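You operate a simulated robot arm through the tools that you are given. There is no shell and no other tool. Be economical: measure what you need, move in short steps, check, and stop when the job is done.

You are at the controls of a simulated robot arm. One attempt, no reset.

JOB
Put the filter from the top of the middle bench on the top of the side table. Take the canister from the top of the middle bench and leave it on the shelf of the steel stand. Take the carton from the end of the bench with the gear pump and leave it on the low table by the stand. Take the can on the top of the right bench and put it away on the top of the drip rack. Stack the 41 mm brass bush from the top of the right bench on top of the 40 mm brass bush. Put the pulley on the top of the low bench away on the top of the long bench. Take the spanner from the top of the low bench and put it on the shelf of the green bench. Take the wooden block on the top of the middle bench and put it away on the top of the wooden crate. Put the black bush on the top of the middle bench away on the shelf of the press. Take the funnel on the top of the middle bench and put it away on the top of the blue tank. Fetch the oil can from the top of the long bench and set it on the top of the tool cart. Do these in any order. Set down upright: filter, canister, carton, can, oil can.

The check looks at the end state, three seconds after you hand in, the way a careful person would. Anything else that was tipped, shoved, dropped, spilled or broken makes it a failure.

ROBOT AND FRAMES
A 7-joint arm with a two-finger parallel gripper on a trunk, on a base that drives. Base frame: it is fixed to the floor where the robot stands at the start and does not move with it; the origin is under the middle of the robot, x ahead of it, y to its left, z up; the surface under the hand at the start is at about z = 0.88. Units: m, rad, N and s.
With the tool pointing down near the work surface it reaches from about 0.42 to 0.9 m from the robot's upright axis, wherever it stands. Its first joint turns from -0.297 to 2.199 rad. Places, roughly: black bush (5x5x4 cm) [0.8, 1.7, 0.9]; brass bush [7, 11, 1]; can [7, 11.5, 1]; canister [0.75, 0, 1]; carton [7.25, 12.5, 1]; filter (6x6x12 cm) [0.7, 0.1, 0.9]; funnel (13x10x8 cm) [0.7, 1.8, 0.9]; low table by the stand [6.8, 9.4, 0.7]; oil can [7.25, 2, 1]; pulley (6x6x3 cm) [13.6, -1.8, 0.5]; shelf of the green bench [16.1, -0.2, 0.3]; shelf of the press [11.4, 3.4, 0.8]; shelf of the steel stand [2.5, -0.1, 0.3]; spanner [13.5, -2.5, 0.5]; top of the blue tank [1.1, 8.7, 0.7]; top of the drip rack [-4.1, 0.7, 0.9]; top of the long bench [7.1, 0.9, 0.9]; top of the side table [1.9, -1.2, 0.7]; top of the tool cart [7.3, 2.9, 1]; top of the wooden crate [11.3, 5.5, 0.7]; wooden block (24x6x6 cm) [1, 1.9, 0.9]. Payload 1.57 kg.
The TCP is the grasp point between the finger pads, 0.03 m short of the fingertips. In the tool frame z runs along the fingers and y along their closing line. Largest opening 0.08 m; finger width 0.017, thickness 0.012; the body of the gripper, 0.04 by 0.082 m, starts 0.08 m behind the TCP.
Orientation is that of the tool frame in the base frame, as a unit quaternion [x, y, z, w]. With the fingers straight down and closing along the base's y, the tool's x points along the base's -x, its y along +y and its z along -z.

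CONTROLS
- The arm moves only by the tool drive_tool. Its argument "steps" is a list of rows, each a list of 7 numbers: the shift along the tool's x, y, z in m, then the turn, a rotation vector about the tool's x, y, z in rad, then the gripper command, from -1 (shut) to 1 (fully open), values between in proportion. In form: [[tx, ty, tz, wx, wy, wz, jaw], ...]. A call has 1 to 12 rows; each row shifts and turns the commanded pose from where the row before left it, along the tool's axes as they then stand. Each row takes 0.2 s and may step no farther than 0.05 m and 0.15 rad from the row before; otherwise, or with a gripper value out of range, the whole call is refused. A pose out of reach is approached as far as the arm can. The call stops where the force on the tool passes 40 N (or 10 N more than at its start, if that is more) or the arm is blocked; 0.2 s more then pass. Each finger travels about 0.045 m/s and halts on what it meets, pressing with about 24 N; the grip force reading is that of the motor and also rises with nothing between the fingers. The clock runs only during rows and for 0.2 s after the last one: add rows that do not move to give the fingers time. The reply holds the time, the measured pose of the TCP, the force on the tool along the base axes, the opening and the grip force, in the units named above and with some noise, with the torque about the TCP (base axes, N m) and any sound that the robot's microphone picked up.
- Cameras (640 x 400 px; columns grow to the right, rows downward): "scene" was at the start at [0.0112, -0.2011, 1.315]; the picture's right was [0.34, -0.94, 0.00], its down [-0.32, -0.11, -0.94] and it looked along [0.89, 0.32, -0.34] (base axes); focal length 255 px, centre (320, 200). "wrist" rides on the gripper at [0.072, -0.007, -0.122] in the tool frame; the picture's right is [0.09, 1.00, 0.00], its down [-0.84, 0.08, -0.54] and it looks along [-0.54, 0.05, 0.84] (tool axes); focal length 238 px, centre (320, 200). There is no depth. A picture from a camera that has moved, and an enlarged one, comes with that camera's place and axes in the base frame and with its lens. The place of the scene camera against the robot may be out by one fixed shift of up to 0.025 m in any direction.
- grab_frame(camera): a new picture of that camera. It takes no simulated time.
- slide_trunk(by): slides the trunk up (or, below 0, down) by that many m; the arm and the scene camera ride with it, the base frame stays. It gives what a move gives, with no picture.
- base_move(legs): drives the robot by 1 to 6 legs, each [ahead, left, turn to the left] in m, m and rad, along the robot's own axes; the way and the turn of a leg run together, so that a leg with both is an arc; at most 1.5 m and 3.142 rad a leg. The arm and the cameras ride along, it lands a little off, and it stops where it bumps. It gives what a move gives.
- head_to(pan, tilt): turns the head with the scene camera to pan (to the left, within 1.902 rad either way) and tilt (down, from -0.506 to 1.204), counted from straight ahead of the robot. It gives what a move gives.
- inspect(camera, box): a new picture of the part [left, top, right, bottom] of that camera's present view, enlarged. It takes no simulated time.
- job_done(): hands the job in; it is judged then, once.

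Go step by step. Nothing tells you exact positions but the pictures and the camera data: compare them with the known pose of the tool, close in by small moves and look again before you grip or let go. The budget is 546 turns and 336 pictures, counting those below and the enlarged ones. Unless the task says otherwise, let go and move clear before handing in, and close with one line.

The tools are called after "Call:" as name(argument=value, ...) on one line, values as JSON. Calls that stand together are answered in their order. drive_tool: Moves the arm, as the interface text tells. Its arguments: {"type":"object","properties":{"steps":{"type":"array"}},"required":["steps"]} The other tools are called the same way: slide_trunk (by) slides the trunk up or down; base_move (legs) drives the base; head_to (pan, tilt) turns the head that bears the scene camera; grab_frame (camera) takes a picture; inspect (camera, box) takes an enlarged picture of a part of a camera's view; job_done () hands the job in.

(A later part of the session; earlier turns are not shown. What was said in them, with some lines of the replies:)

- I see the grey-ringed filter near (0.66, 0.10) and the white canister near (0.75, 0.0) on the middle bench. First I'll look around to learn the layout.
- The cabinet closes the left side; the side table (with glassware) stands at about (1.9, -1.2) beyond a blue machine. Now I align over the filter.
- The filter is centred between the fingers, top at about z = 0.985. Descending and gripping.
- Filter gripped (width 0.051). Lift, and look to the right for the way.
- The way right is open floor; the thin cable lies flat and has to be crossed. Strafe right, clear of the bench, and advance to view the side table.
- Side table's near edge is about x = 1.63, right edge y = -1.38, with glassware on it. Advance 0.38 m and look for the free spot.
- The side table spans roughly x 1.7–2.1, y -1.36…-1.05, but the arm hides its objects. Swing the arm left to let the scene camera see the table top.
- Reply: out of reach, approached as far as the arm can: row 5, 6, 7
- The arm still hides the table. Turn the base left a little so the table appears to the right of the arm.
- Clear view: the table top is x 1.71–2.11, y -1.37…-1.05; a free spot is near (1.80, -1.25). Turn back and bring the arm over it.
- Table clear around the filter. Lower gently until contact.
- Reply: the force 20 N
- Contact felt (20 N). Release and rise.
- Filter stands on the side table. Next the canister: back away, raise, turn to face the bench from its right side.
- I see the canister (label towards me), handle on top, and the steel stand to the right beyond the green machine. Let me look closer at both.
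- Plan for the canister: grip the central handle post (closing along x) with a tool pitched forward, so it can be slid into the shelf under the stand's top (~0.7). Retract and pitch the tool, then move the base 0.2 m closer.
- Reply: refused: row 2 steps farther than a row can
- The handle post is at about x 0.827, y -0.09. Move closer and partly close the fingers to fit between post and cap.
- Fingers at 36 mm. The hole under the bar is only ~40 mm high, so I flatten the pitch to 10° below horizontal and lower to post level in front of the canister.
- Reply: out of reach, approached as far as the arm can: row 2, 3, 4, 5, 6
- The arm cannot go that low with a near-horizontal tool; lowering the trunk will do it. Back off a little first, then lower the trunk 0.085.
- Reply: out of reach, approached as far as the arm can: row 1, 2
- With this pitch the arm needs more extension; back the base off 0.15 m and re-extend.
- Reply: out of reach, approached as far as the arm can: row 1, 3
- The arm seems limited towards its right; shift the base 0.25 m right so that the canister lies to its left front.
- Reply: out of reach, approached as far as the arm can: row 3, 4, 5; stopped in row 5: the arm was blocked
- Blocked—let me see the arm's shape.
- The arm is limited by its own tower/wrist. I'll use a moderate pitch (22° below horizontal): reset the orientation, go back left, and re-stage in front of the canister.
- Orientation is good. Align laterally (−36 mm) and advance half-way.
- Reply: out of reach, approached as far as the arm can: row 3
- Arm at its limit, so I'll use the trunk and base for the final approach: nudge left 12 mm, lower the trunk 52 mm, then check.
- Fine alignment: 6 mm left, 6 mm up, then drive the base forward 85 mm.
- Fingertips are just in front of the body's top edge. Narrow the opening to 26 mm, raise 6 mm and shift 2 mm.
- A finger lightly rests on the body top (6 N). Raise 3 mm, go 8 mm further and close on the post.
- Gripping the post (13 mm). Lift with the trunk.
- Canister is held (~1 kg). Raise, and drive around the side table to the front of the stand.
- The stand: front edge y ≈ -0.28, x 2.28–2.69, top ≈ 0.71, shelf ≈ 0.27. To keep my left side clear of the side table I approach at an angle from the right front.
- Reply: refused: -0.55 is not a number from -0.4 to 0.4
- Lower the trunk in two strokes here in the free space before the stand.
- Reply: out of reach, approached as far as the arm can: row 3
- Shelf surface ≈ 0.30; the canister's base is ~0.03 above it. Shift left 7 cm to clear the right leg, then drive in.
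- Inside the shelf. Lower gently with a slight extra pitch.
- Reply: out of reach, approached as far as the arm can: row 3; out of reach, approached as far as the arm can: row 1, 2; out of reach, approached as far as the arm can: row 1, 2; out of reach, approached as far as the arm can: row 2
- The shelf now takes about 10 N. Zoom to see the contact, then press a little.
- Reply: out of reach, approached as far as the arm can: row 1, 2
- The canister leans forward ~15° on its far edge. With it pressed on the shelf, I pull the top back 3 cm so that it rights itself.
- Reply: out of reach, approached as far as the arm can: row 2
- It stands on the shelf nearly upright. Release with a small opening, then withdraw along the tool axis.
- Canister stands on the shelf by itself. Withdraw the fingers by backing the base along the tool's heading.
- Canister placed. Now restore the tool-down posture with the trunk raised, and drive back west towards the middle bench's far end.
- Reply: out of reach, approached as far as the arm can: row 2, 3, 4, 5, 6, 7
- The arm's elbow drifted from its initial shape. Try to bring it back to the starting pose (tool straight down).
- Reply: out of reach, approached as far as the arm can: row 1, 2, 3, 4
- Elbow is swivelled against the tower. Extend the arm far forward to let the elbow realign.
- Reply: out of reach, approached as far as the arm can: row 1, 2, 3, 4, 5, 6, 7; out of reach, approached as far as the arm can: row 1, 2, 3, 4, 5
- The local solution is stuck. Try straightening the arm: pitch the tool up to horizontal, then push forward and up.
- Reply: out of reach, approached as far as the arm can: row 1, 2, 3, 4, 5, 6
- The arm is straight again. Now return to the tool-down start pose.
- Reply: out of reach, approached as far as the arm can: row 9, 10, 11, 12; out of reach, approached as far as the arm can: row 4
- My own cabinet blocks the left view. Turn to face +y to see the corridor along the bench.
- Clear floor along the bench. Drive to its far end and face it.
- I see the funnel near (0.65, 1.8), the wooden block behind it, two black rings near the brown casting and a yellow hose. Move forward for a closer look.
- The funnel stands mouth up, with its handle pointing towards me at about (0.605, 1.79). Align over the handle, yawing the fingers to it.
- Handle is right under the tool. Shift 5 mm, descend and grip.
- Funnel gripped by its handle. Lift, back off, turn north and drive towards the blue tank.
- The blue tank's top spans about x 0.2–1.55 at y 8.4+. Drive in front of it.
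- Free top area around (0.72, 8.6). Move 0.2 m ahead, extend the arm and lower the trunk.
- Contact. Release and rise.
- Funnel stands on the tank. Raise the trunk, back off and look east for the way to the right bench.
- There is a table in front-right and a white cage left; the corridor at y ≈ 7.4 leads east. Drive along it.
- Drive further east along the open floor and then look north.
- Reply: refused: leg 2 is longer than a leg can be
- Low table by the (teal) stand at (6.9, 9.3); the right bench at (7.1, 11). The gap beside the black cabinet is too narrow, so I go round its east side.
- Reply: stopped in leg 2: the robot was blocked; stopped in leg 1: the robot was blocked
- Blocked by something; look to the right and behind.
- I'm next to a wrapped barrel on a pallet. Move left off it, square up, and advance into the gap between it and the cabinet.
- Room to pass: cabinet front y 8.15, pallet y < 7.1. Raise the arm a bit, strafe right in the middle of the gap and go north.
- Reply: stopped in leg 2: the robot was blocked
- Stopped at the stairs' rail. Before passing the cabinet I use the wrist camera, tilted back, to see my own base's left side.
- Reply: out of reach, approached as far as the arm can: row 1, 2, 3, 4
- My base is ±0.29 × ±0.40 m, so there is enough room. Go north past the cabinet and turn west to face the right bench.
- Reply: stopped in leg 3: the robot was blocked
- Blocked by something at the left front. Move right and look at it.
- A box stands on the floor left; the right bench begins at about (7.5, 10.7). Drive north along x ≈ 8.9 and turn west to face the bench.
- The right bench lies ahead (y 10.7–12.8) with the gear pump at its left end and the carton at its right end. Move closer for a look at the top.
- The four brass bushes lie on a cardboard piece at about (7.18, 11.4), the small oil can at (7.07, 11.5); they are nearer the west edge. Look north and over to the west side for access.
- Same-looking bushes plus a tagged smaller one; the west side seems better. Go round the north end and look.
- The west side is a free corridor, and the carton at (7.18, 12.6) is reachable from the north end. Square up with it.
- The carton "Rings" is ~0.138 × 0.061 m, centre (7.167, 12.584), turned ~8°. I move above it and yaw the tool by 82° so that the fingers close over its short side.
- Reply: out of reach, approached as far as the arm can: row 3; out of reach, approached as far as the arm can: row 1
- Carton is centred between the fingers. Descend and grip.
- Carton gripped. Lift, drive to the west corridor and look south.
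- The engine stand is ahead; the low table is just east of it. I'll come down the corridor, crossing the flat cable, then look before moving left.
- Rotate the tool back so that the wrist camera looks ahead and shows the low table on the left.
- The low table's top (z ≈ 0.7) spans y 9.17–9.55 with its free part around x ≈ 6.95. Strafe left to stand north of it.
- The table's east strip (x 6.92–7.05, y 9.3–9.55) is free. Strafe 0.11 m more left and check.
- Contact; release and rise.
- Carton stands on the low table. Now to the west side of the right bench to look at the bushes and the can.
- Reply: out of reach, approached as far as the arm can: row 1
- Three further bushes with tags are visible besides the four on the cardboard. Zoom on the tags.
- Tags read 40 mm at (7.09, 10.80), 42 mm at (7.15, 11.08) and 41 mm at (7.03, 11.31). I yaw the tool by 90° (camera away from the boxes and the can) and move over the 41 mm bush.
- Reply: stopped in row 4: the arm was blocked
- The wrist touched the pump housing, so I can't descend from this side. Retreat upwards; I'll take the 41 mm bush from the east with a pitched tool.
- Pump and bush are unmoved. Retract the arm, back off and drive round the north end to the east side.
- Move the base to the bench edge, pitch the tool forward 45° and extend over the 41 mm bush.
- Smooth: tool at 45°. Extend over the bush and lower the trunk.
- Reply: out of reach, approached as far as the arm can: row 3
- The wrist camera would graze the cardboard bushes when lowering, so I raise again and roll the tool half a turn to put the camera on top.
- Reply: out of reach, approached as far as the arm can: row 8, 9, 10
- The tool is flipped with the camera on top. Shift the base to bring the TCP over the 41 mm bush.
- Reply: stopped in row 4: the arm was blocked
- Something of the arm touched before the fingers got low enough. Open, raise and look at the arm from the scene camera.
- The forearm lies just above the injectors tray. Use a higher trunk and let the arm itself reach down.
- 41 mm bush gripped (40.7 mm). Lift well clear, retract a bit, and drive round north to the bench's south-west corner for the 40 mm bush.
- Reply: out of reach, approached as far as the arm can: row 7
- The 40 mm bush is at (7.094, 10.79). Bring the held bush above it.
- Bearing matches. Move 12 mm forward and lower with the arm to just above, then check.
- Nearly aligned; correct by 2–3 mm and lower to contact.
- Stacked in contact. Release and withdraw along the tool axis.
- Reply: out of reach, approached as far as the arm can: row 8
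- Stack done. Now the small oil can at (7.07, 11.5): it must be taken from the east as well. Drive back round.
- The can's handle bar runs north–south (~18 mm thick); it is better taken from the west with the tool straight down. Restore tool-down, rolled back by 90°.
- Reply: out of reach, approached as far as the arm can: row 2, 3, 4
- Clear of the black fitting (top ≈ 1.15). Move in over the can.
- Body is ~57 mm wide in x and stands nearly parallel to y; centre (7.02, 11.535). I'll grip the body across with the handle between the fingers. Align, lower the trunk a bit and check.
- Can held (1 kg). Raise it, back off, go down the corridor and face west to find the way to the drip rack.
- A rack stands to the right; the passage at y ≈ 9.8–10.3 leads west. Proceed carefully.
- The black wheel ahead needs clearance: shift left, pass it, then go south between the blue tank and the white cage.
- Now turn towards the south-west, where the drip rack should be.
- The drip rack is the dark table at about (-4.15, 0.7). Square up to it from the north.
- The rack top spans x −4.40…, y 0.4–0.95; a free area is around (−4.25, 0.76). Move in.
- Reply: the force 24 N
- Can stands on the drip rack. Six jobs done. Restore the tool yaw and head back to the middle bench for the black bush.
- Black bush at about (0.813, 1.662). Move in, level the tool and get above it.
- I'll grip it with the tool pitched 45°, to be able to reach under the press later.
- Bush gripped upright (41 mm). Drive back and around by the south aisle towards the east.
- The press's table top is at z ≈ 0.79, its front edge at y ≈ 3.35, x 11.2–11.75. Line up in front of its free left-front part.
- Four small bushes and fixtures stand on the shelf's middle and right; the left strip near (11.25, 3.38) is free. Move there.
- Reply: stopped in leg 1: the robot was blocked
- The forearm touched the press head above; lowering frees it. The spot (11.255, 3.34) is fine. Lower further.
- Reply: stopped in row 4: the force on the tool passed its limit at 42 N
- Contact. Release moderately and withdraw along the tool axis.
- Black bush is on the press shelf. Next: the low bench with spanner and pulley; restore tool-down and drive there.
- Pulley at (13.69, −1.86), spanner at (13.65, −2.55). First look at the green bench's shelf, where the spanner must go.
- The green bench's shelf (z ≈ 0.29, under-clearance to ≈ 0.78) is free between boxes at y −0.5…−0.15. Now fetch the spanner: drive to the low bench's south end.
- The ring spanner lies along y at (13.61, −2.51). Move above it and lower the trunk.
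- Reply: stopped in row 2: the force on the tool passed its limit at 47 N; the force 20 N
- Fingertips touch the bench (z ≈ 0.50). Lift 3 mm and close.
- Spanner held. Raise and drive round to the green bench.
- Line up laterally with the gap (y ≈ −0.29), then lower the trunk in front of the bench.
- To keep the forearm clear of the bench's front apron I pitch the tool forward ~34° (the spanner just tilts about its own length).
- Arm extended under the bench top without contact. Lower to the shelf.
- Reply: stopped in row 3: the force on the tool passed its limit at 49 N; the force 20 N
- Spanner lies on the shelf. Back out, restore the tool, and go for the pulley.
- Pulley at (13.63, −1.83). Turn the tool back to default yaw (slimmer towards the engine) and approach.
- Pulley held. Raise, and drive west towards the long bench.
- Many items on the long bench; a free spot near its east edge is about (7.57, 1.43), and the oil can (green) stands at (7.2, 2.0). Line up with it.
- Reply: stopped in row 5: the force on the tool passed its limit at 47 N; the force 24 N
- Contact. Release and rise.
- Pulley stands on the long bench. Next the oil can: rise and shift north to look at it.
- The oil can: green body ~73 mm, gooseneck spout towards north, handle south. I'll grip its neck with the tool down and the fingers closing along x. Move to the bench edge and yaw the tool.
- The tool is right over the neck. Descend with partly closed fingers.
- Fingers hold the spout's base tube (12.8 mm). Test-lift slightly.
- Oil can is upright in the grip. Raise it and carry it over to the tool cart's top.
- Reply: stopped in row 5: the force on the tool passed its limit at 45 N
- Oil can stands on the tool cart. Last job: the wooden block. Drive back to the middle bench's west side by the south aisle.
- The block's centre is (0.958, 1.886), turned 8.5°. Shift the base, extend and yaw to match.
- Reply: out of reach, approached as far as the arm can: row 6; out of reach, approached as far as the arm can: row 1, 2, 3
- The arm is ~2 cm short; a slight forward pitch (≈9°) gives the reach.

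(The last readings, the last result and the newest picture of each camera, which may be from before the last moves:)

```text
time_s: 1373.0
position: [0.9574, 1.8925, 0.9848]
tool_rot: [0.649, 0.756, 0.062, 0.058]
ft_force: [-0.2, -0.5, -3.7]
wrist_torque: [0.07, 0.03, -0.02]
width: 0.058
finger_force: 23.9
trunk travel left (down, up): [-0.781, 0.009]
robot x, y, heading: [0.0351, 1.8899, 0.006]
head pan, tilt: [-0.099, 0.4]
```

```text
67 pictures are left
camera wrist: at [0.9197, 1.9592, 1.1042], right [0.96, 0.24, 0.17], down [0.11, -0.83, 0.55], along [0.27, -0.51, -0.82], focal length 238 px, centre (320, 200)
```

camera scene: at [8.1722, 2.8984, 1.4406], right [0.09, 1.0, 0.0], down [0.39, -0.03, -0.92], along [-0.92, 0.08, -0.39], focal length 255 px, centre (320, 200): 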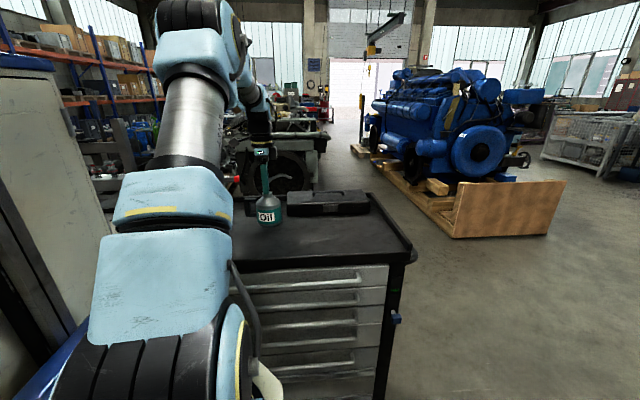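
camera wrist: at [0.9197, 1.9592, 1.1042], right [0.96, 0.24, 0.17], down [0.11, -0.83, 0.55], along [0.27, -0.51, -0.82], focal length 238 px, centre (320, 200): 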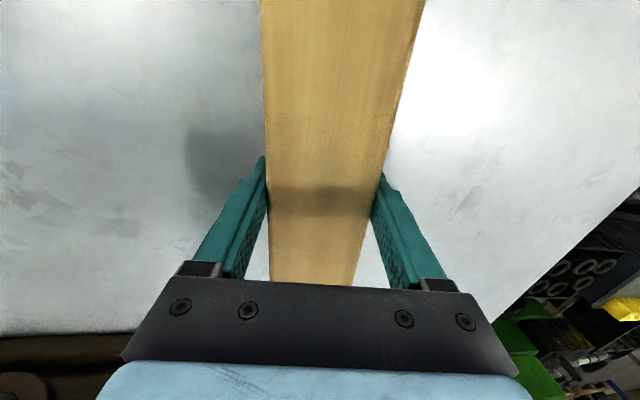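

Block held. Raise/retract and drive via the south aisle to the east side.

Call:
drive_tool(steps=[[0, -0.015, -0.045, 0, 0, 0, -1], [0, -0.02, -0.045, 0, 0, 0, -1], [0, -0.025, -0.04, 0, 0, 0, -1], [0, -0.03, -0.035, 0.08, 0, 0, -1], [0, -0.04, -0.02, 0.08, 0, 0, -1], [0, 0, 0, 0, 0, 0, -1]])

Call:
base_move(legs=[[-0.5, 0, 0], [0, -1.4, 0], [0, -1.4, 0], [0, -1.05, 0], [1.4, 0, 0], [1.4, 0, 0]])

Call:
grab_frame(camera="wrist")

```text
time_s: 1374.4
position: [0.8002, 1.8673, 1.1501]
tool_rot: [0.651, 0.759, 0.001, 0.006]
ft_force: [-0.5, 0.0, -3.0]
wrist_torque: [0.06, 0.0, 0.02]
width: 0.0578
finger_force: 24.3
trunk travel left (down, up): [-0.781, 0.009]
robot x, y, heading: [0.0345, 1.8899, 0.001]
head pan, tilt: [-0.099, 0.4]
```

```text
time_s: 1408.6
position: [3.1999, -1.8335, 1.1501]
tool_rot: [0.644, 0.765, 0.002, 0.005]
ft_force: [-0.1, -0.4, -3.7]
wrist_torque: [0.0, 0.05, -0.03]
width: 0.058
finger_force: 24.2
trunk travel left (down, up): [-0.781, 0.009]
robot x, y, heading: [2.4292, -1.8216, 0.022]
head pan, tilt: [-0.099, 0.4]
```

```text
66 pictures are left
camera wrist: at [3.1795, -1.7645, 1.272], right [0.97, 0.26, 0.01], down [0.21, -0.81, 0.55], along [0.15, -0.53, -0.84], focal length 238 px, centre (320, 200)
```

wrist: 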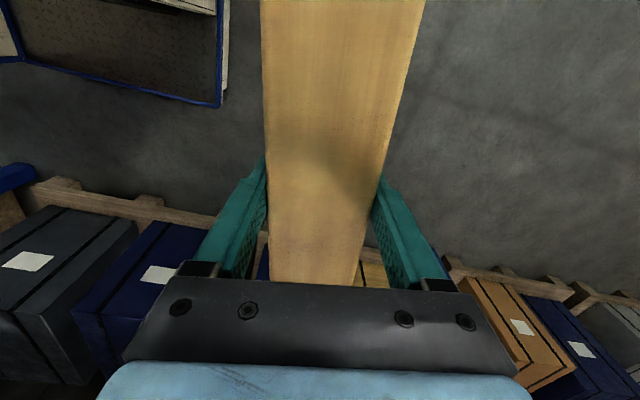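

Call:
base_move(legs=[[1.45, -0.05, -0.025], [1.45, 0, 0], [1.45, 0, 0], [1.45, 0, 0], [0.4, 0, 0], [0, 0, 0.6]])

Call:
base_move(legs=[[1.4, 0, 0], [1.4, 0, 0], [1.4, 0, 0], [0.4, 0, 0]])

Call:
head_to(pan=0.0, tilt=0.3)

Call:
grab_frame(camera="scene")

```text
time_s: 1439.9
position: [9.267, -1.398, 1.1497]
tool_rot: [0.392, 0.92, 0.003, 0.005]
ft_force: [-0.4, -0.5, -3.8]
wrist_torque: [0.04, 0.04, 0.02]
width: 0.0583
finger_force: 24.1
trunk travel left (down, up): [-0.781, 0.009]
robot x, y, heading: [8.6202, -1.825, 0.616]
head pan, tilt: [-0.099, 0.4]
```

```text
time_s: 1461.9
position: [12.8933, 1.3587, 1.1491]
tool_rot: [0.374, 0.928, 0.003, 0.006]
ft_force: [0.3, 0.0, -4.9]
wrist_torque: [0.03, 0.05, -0.02]
width: 0.0579
finger_force: 24.0
trunk travel left (down, up): [-0.781, 0.009]
robot x, y, heading: [12.2717, 0.9102, 0.654]
head pan, tilt: [-0.099, 0.4]
```

```text
time_s: 1462.6
position: [12.8917, 1.3589, 1.1498]
tool_rot: [0.373, 0.928, 0.003, 0.005]
ft_force: [0.7, 0.6, -4.0]
wrist_torque: [0.05, 0.01, 0.0]
width: 0.0578
finger_force: 24.2
trunk travel left (down, up): [-0.781, 0.009]
robot x, y, heading: [12.2673, 0.9105, 0.654]
head pan, tilt: [0.0, 0.3]
```

```text
65 pictures are left
camera scene: at [12.4225, 0.734, 1.4499], right [0.61, -0.79, 0.0], down [-0.23, -0.18, -0.96], along [0.76, 0.58, -0.3], focal length 255 px, centre (320, 200)
```

scene: 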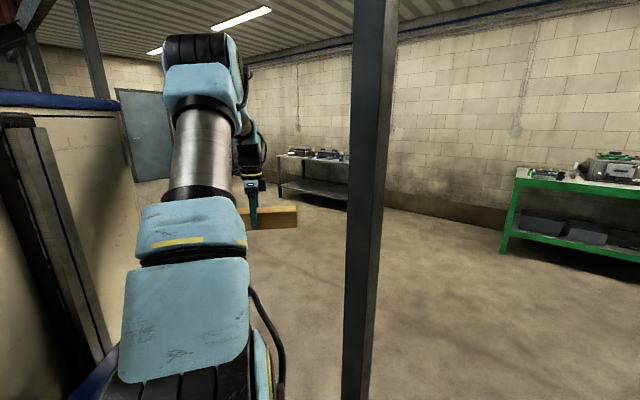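

Call:
base_move(legs=[[0, 0, 0.917], [0, -0.35, 0], [1.4, 0, 0], [0.6, 0, 0]])

Call:
base_move(legs=[[0, 0, 0.75]])

Call:
head_to(pan=-0.3, tilt=0.35)

Call:
grab_frame(camera="scene")

```text
time_s: 1476.9
position: [12.6603, 3.6954, 1.1492]
tool_rot: [-0.073, 0.997, 0.006, 0.001]
ft_force: [0.0, 0.2, -3.7]
wrist_torque: [-0.02, 0.02, -0.01]
width: 0.0579
finger_force: 23.8
trunk travel left (down, up): [-0.781, 0.009]
robot x, y, heading: [12.634, 2.9248, 1.566]
head pan, tilt: [0.0, 0.3]
```

```text
time_s: 1479.3
position: [12.1222, 3.5021, 1.1495]
tool_rot: [-0.438, 0.899, 0.006, 0.001]
ft_force: [-0.4, -0.5, -4.1]
wrist_torque: [-0.02, -0.01, -0.03]
width: 0.0581
finger_force: 24.8
trunk travel left (down, up): [-0.781, 0.009]
robot x, y, heading: [12.6308, 2.9273, 2.331]
head pan, tilt: [0.0, 0.3]
```

```text
time_s: 1480.1
position: [12.1221, 3.5017, 1.1493]
tool_rot: [-0.438, 0.899, 0.006, 0.001]
ft_force: [0.2, 0.1, -3.0]
wrist_torque: [-0.01, 0.03, -0.02]
width: 0.0578
finger_force: 24.5
trunk travel left (down, up): [-0.781, 0.009]
robot x, y, heading: [12.6342, 2.9271, 2.329]
head pan, tilt: [-0.3, 0.351]
```

```text
64 pictures are left
camera scene: at [12.8165, 3.108, 1.4452], right [0.9, 0.44, 0.0], down [0.15, -0.31, -0.94], along [-0.42, 0.84, -0.34], focal length 255 px, centre (320, 200)
```

scene: 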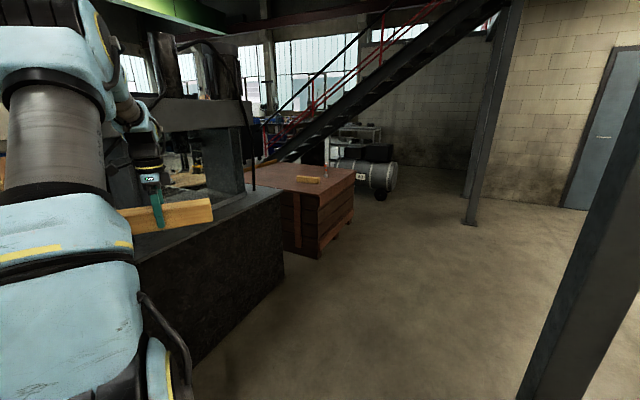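

The wooden crate (top ≈ 0.65–0.7) is at x 10.9–11.8, y 5.0–6.1 with a brush on it; its east part is free. Drive beside it and face west.

Call:
base_move(legs=[[0, 0, -0.76], [1.3, 0, 0], [1.2, 0, 0], [0, 0, 1.57]])

Call:
head_to(pan=0.1, tilt=0.5)

Call:
grab_frame(camera="scene")

Call:
grab_frame(camera="wrist")

```text
time_s: 1497.8
position: [11.8816, 5.3875, 1.1498]
tool_rot: [0.753, -0.658, -0.006, 0.001]
ft_force: [0.1, -0.6, -4.0]
wrist_torque: [-0.05, -0.03, 0.0]
width: 0.0577
finger_force: 24.2
trunk travel left (down, up): [-0.781, 0.009]
robot x, y, heading: [12.6506, 5.3524, 3.129]
head pan, tilt: [-0.3, 0.351]
```

```text
time_s: 1498.7
position: [11.8808, 5.3877, 1.1498]
tool_rot: [0.754, -0.657, -0.006, 0.002]
ft_force: [-0.2, 1.1, -3.6]
wrist_torque: [-0.05, 0.01, -0.03]
width: 0.058
finger_force: 24.4
trunk travel left (down, up): [-0.781, 0.009]
robot x, y, heading: [12.6468, 5.3504, 3.13]
head pan, tilt: [0.099, 0.499]
```

```text
63 pictures are left
camera scene: at [12.6442, 5.5711, 1.4315], right [-0.09, 1.0, 0.0], down [0.48, 0.04, -0.88], along [-0.87, -0.08, -0.48], focal length 255 px, centre (320, 200)
```

scene: 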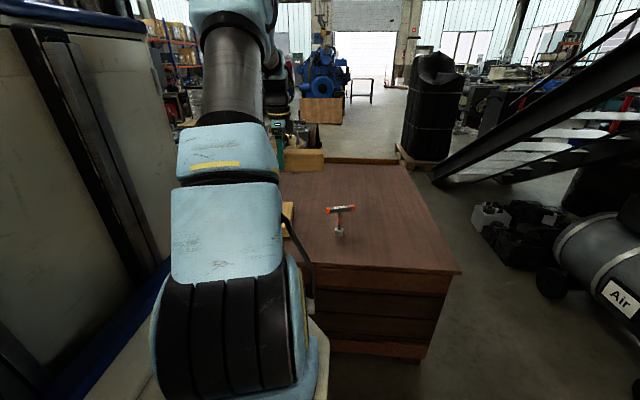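

```text
62 pictures are left
camera wrist: at [11.8995, 5.3152, 1.2717], right [-0.97, -0.23, 0.01], down [-0.19, 0.82, 0.55], along [-0.13, 0.53, -0.84], focal length 238 px, centre (320, 200)
```

wrist: 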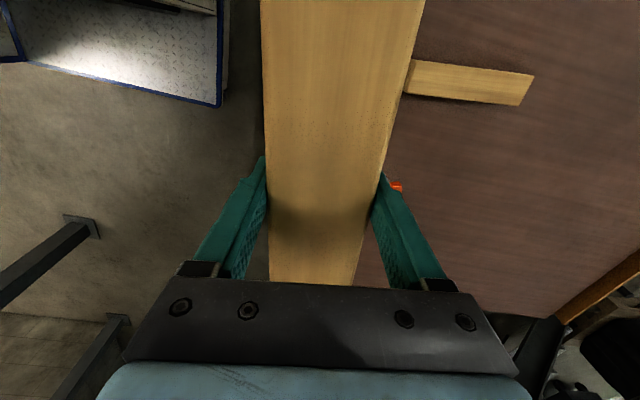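

Another wood piece and a T-handle lie on the crate; the free spot is about (11.68, 5.64). Move there and lower.

Call:
base_move(legs=[[0, -0.25, 0.01], [0.2, 0, 0]])

Call:
slide_trunk(by=-0.3)

Call:
grab_frame(camera="wrist")

Call:
grab_frame(camera="scene")

```text
time_s: 1501.7
position: [11.6801, 5.6271, 1.1505]
tool_rot: [0.758, -0.652, -0.006, 0.002]
ft_force: [0.3, 0.6, -3.2]
wrist_torque: [-0.03, -0.01, 0.03]
width: 0.0581
finger_force: 24.4
trunk travel left (down, up): [-0.781, 0.009]
robot x, y, heading: [12.4489, 5.5987, 3.141]
head pan, tilt: [0.099, 0.499]
```

```text
time_s: 1504.2
position: [11.6773, 5.6287, 0.8782]
tool_rot: [0.756, -0.654, -0.013, 0.01]
ft_force: [1.0, 0.2, 12.8]
wrist_torque: [-0.46, 0.16, 0.06]
width: 0.058
finger_force: 24.2
trunk travel left (down, up): [-0.5, 0.29]
robot x, y, heading: [12.4521, 5.5988, 3.138]
head pan, tilt: [0.099, 0.499]
stopped: the force on the tool passed its limit at 61 N (the readings are from after the stop); the commanded pose is now the measured one
```

```text
61 pictures are left
camera wrist: at [11.6973, 5.5571, 1.0003], right [-0.97, -0.24, 0.03], down [-0.18, 0.82, 0.55], along [-0.16, 0.53, -0.83], focal length 238 px, centre (320, 200)
```

wrist: 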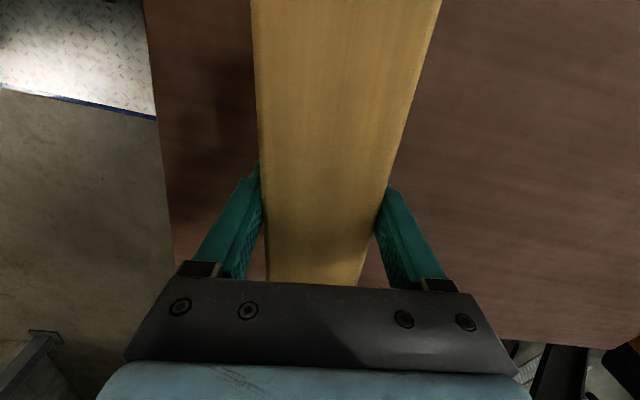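

```text
60 pictures are left
camera scene: at [12.4415, 5.8194, 1.1498], right [-0.1, 1.0, 0.0], down [0.48, 0.05, -0.88], along [-0.87, -0.09, -0.48], focal length 255 px, centre (320, 200)
```

scene: 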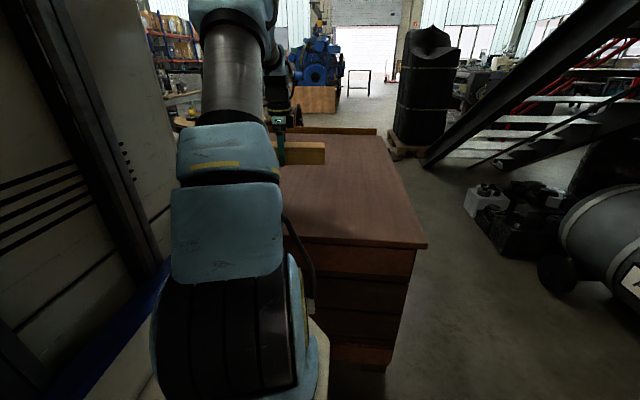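

I pressed onto the standing T-handle that is right beneath the block. Raise at once and check it.

Call:
slide_trunk(by=0.2)

Call:
base_move(legs=[[-0.25, 0, 0]])

Call:
grab_frame(camera="scene")

Call:
grab_frame(camera="wrist")

```text
time_s: 1506.4
position: [11.6747, 5.6288, 1.0768]
tool_rot: [0.756, -0.654, -0.012, 0.009]
ft_force: [-0.5, -0.1, -3.8]
wrist_torque: [-0.04, 0.0, -0.01]
width: 0.0579
finger_force: 24.1
trunk travel left (down, up): [-0.7, 0.09]
robot x, y, heading: [12.4489, 5.6018, 3.14]
head pan, tilt: [0.099, 0.499]
```

```text
time_s: 1508.2
position: [11.9308, 5.6278, 1.0769]
tool_rot: [0.757, -0.654, -0.013, 0.01]
ft_force: [-0.1, -0.5, -4.3]
wrist_torque: [-0.02, -0.03, -0.02]
width: 0.058
finger_force: 24.1
trunk travel left (down, up): [-0.7, 0.09]
robot x, y, heading: [12.7027, 5.6012, 3.143]
head pan, tilt: [0.099, 0.499]
```

```text
59 pictures are left
camera scene: at [12.6958, 5.819, 1.3502], right [-0.1, 1.0, 0.0], down [0.48, 0.05, -0.88], along [-0.87, -0.09, -0.48], focal length 255 px, centre (320, 200)
```

scene: 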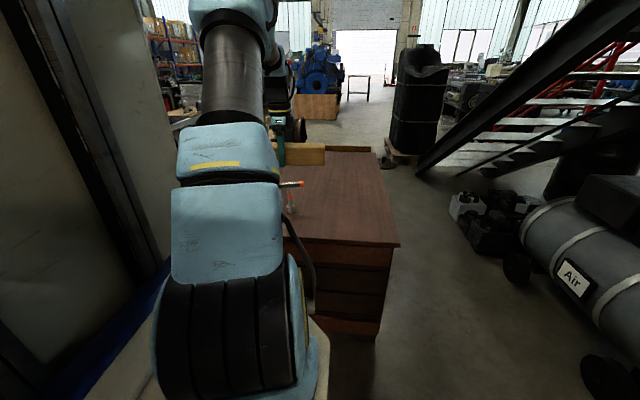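

```text
58 pictures are left
camera wrist: at [11.9521, 5.556, 1.1987], right [-0.97, -0.24, 0.03], down [-0.18, 0.81, 0.55], along [-0.15, 0.53, -0.83], focal length 238 px, centre (320, 200)
```

wrist: 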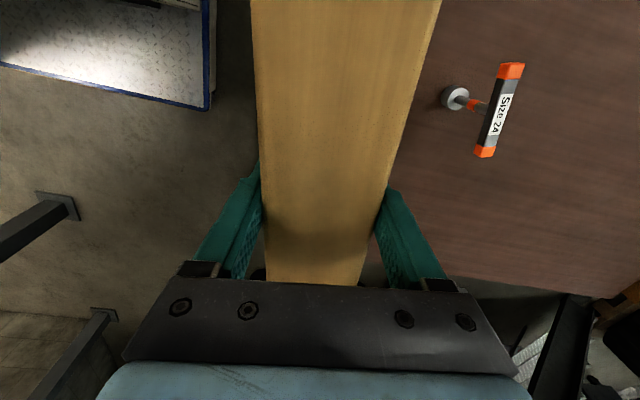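

The T-handle is still standing, unharmed. The free area is north of it: place the block at about (11.66, 5.88). Shift north at height, check again.

Call:
base_move(legs=[[0, -0.255, 0], [0.27, 0, 0]])

Call:
grab_frame(camera="wrist")

Call:
grab_frame(camera="scene")

```text
time_s: 1511.6
position: [11.6577, 5.8779, 1.0764]
tool_rot: [0.758, -0.652, -0.013, 0.009]
ft_force: [-0.4, -1.5, -3.9]
wrist_torque: [-0.04, -0.04, -0.01]
width: 0.0577
finger_force: 24.2
trunk travel left (down, up): [-0.7, 0.09]
robot x, y, heading: [12.4314, 5.8553, -3.141]
head pan, tilt: [0.099, 0.499]
```

```text
57 pictures are left
camera wrist: at [11.6793, 5.8067, 1.1987], right [-0.97, -0.24, 0.03], down [-0.18, 0.81, 0.55], along [-0.16, 0.53, -0.83], focal length 238 px, centre (320, 200)
```

wrist: 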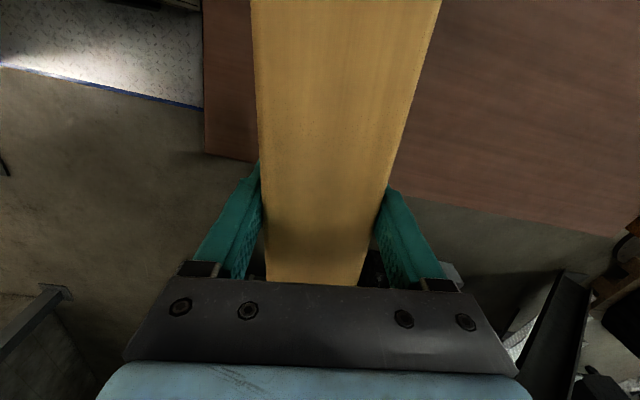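

```text
56 pictures are left
camera scene: at [12.4222, 6.072, 1.3503], right [-0.1, 0.99, 0.0], down [0.48, 0.05, -0.88], along [-0.87, -0.09, -0.48], focal length 255 px, centre (320, 200)
```

scene: 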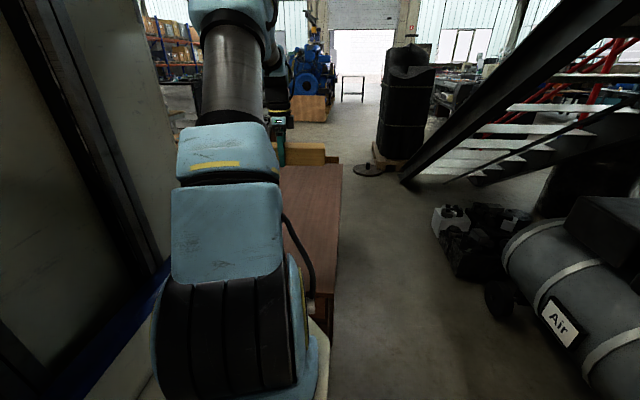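

Call:
drive_tool(steps=[[0.03, 0, 0, 0, 0, 0, -1], [0, 0, 0, 0, 0, 0, -1]])

Call:
slide_trunk(by=-0.28)

Call:
grab_frame(camera="wrist")

```text
time_s: 1512.2
position: [11.6614, 5.8489, 1.0769]
tool_rot: [0.758, -0.652, -0.012, 0.009]
ft_force: [-0.4, 0.2, -4.5]
wrist_torque: [-0.03, 0.0, 0.0]
width: 0.0576
finger_force: 24.0
trunk travel left (down, up): [-0.7, 0.09]
robot x, y, heading: [12.4302, 5.8503, -3.145]
head pan, tilt: [0.099, 0.499]
```

```text
time_s: 1515.0
position: [11.6634, 5.8487, 0.7964]
tool_rot: [0.759, -0.651, -0.012, 0.009]
ft_force: [0.1, 0.2, -4.1]
wrist_torque: [-0.02, -0.02, -0.01]
width: 0.0577
finger_force: 24.2
trunk travel left (down, up): [-0.42, 0.37]
robot x, y, heading: [12.4322, 5.8545, -3.142]
head pan, tilt: [0.099, 0.499]
```

```text
55 pictures are left
camera wrist: at [11.6836, 5.7779, 0.9186], right [-0.97, -0.24, 0.03], down [-0.18, 0.81, 0.55], along [-0.16, 0.53, -0.83], focal length 238 px, centre (320, 200)
```

wrist: 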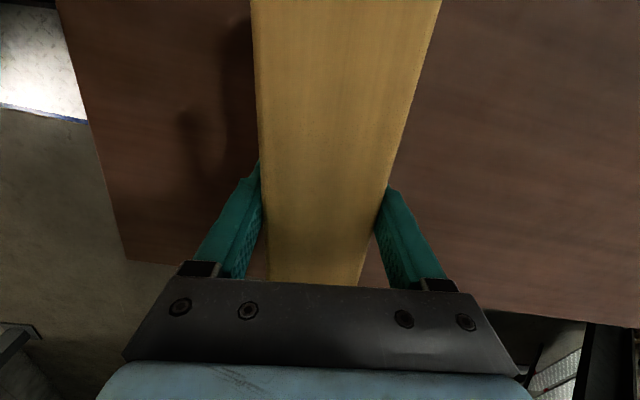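

Call:
drive_tool(steps=[[0, 0, 0.03, 0, 0, 0, -1], [0, 0, 0.02, 0, 0, 0, -1], [0, 0, 0.006, 0, 0, 0, -1], [0, 0, 0.005, 0, 0, 0, -1], [0, 0, 0.005, 0, 0, 0, -1], [0, 0, 0.005, 0, 0, 0, -1], [0, 0, 0.005, 0, 0, 0, -1], [0, 0, 0.005, 0, 0, 0, -1]])

```text
time_s: 1516.6
position: [11.6593, 5.8481, 0.731]
tool_rot: [0.757, -0.653, -0.015, 0.011]
ft_force: [10.7, 2.3, 18.5]
wrist_torque: [0.38, -1.17, -0.06]
width: 0.0581
finger_force: 24.5
trunk travel left (down, up): [-0.42, 0.37]
robot x, y, heading: [12.4302, 5.8514, -3.141]
head pan, tilt: [0.099, 0.499]
stopped in row 7: the force on the tool passed its limit at 47 N (the readings are from after the stop); the commanded pose is now the measured one
```

Contact with the crate. Release and rise.

Call:
drive_tool(steps=[[0, 0, -0.003, 0, 0, 0, -1], [0, 0, 0, 0, 0, 0, 0.7], [0, 0, 0, 0, 0, 0, 1], [0, 0, 0, 0, 0, 0, 1], [0, 0, -0.03, 0, 0, 0, 1], [0, 0, -0.05, 0, 0, 0, 1], [0, 0, -0.05, 0, 0, 0, 1], [0, 0, -0.05, 0, 0, 0, 1]])

Call:
base_move(legs=[[-0.25, 0, 0]])

Call:
grab_frame(camera="wrist")

Call:
grab_frame(camera="scene")

```text
time_s: 1518.4
position: [11.6651, 5.85, 0.9125]
tool_rot: [0.758, -0.652, -0.014, 0.01]
ft_force: [1.3, 0.1, -0.1]
wrist_torque: [0.01, 0.0, -0.02]
width: 0.08
finger_force: 0.1
trunk travel left (down, up): [-0.42, 0.37]
robot x, y, heading: [12.4282, 5.8503, -3.143]
head pan, tilt: [0.099, 0.499]
```

```text
time_s: 1520.2
position: [11.9149, 5.8489, 0.9122]
tool_rot: [0.758, -0.652, -0.015, 0.011]
ft_force: [0.5, -0.2, 0.0]
wrist_torque: [0.01, -0.03, 0.0]
width: 0.0799
finger_force: 0.0
trunk travel left (down, up): [-0.42, 0.37]
robot x, y, heading: [12.6835, 5.8548, -3.138]
head pan, tilt: [0.099, 0.499]
```

```text
54 pictures are left
camera wrist: at [11.9369, 5.7781, 1.0341], right [-0.97, -0.24, 0.03], down [-0.18, 0.81, 0.55], along [-0.16, 0.53, -0.83], focal length 238 px, centre (320, 200)
```

wrist: 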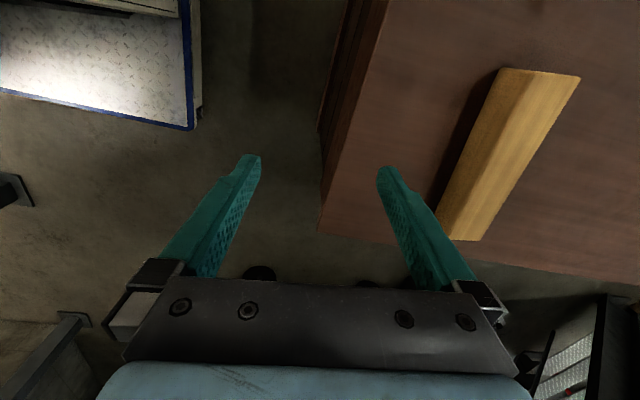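

```text
53 pictures are left
camera scene: at [12.6711, 6.0726, 1.0703], right [-0.1, 0.99, 0.0], down [0.48, 0.05, -0.88], along [-0.87, -0.09, -0.48], focal length 255 px, centre (320, 200)
```

scene: 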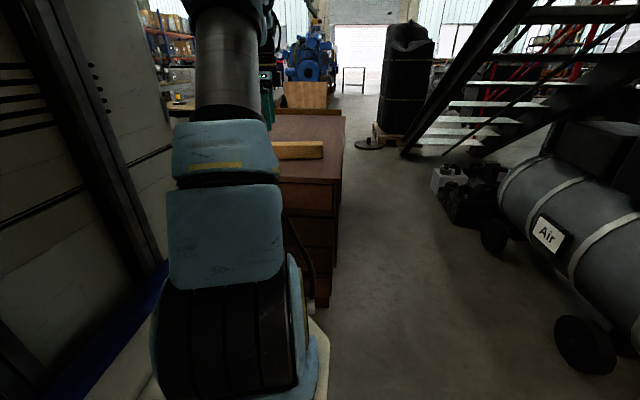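

All eleven items are set down, and the gripper is open and clear of the crate. Nothing I can see was knocked over, though along the way I bumped a floor box and brushed a pallet and the press, and pressed on a T-handle that still stands. Handing in.

Call:
job_done()

```text
The job is handed in.
```

The job is handed in: all eleven items were set down at their destinations, and every item that had to be upright was standing when I last saw it. My base bumped a floor box by the right bench and brushed a wrapped barrel pallet. The arm touched the press head and the pump housing, and the block pressed on a T-handle that is still standing. I saw nothing tipped over, but I did not check whether the floor box shifted.
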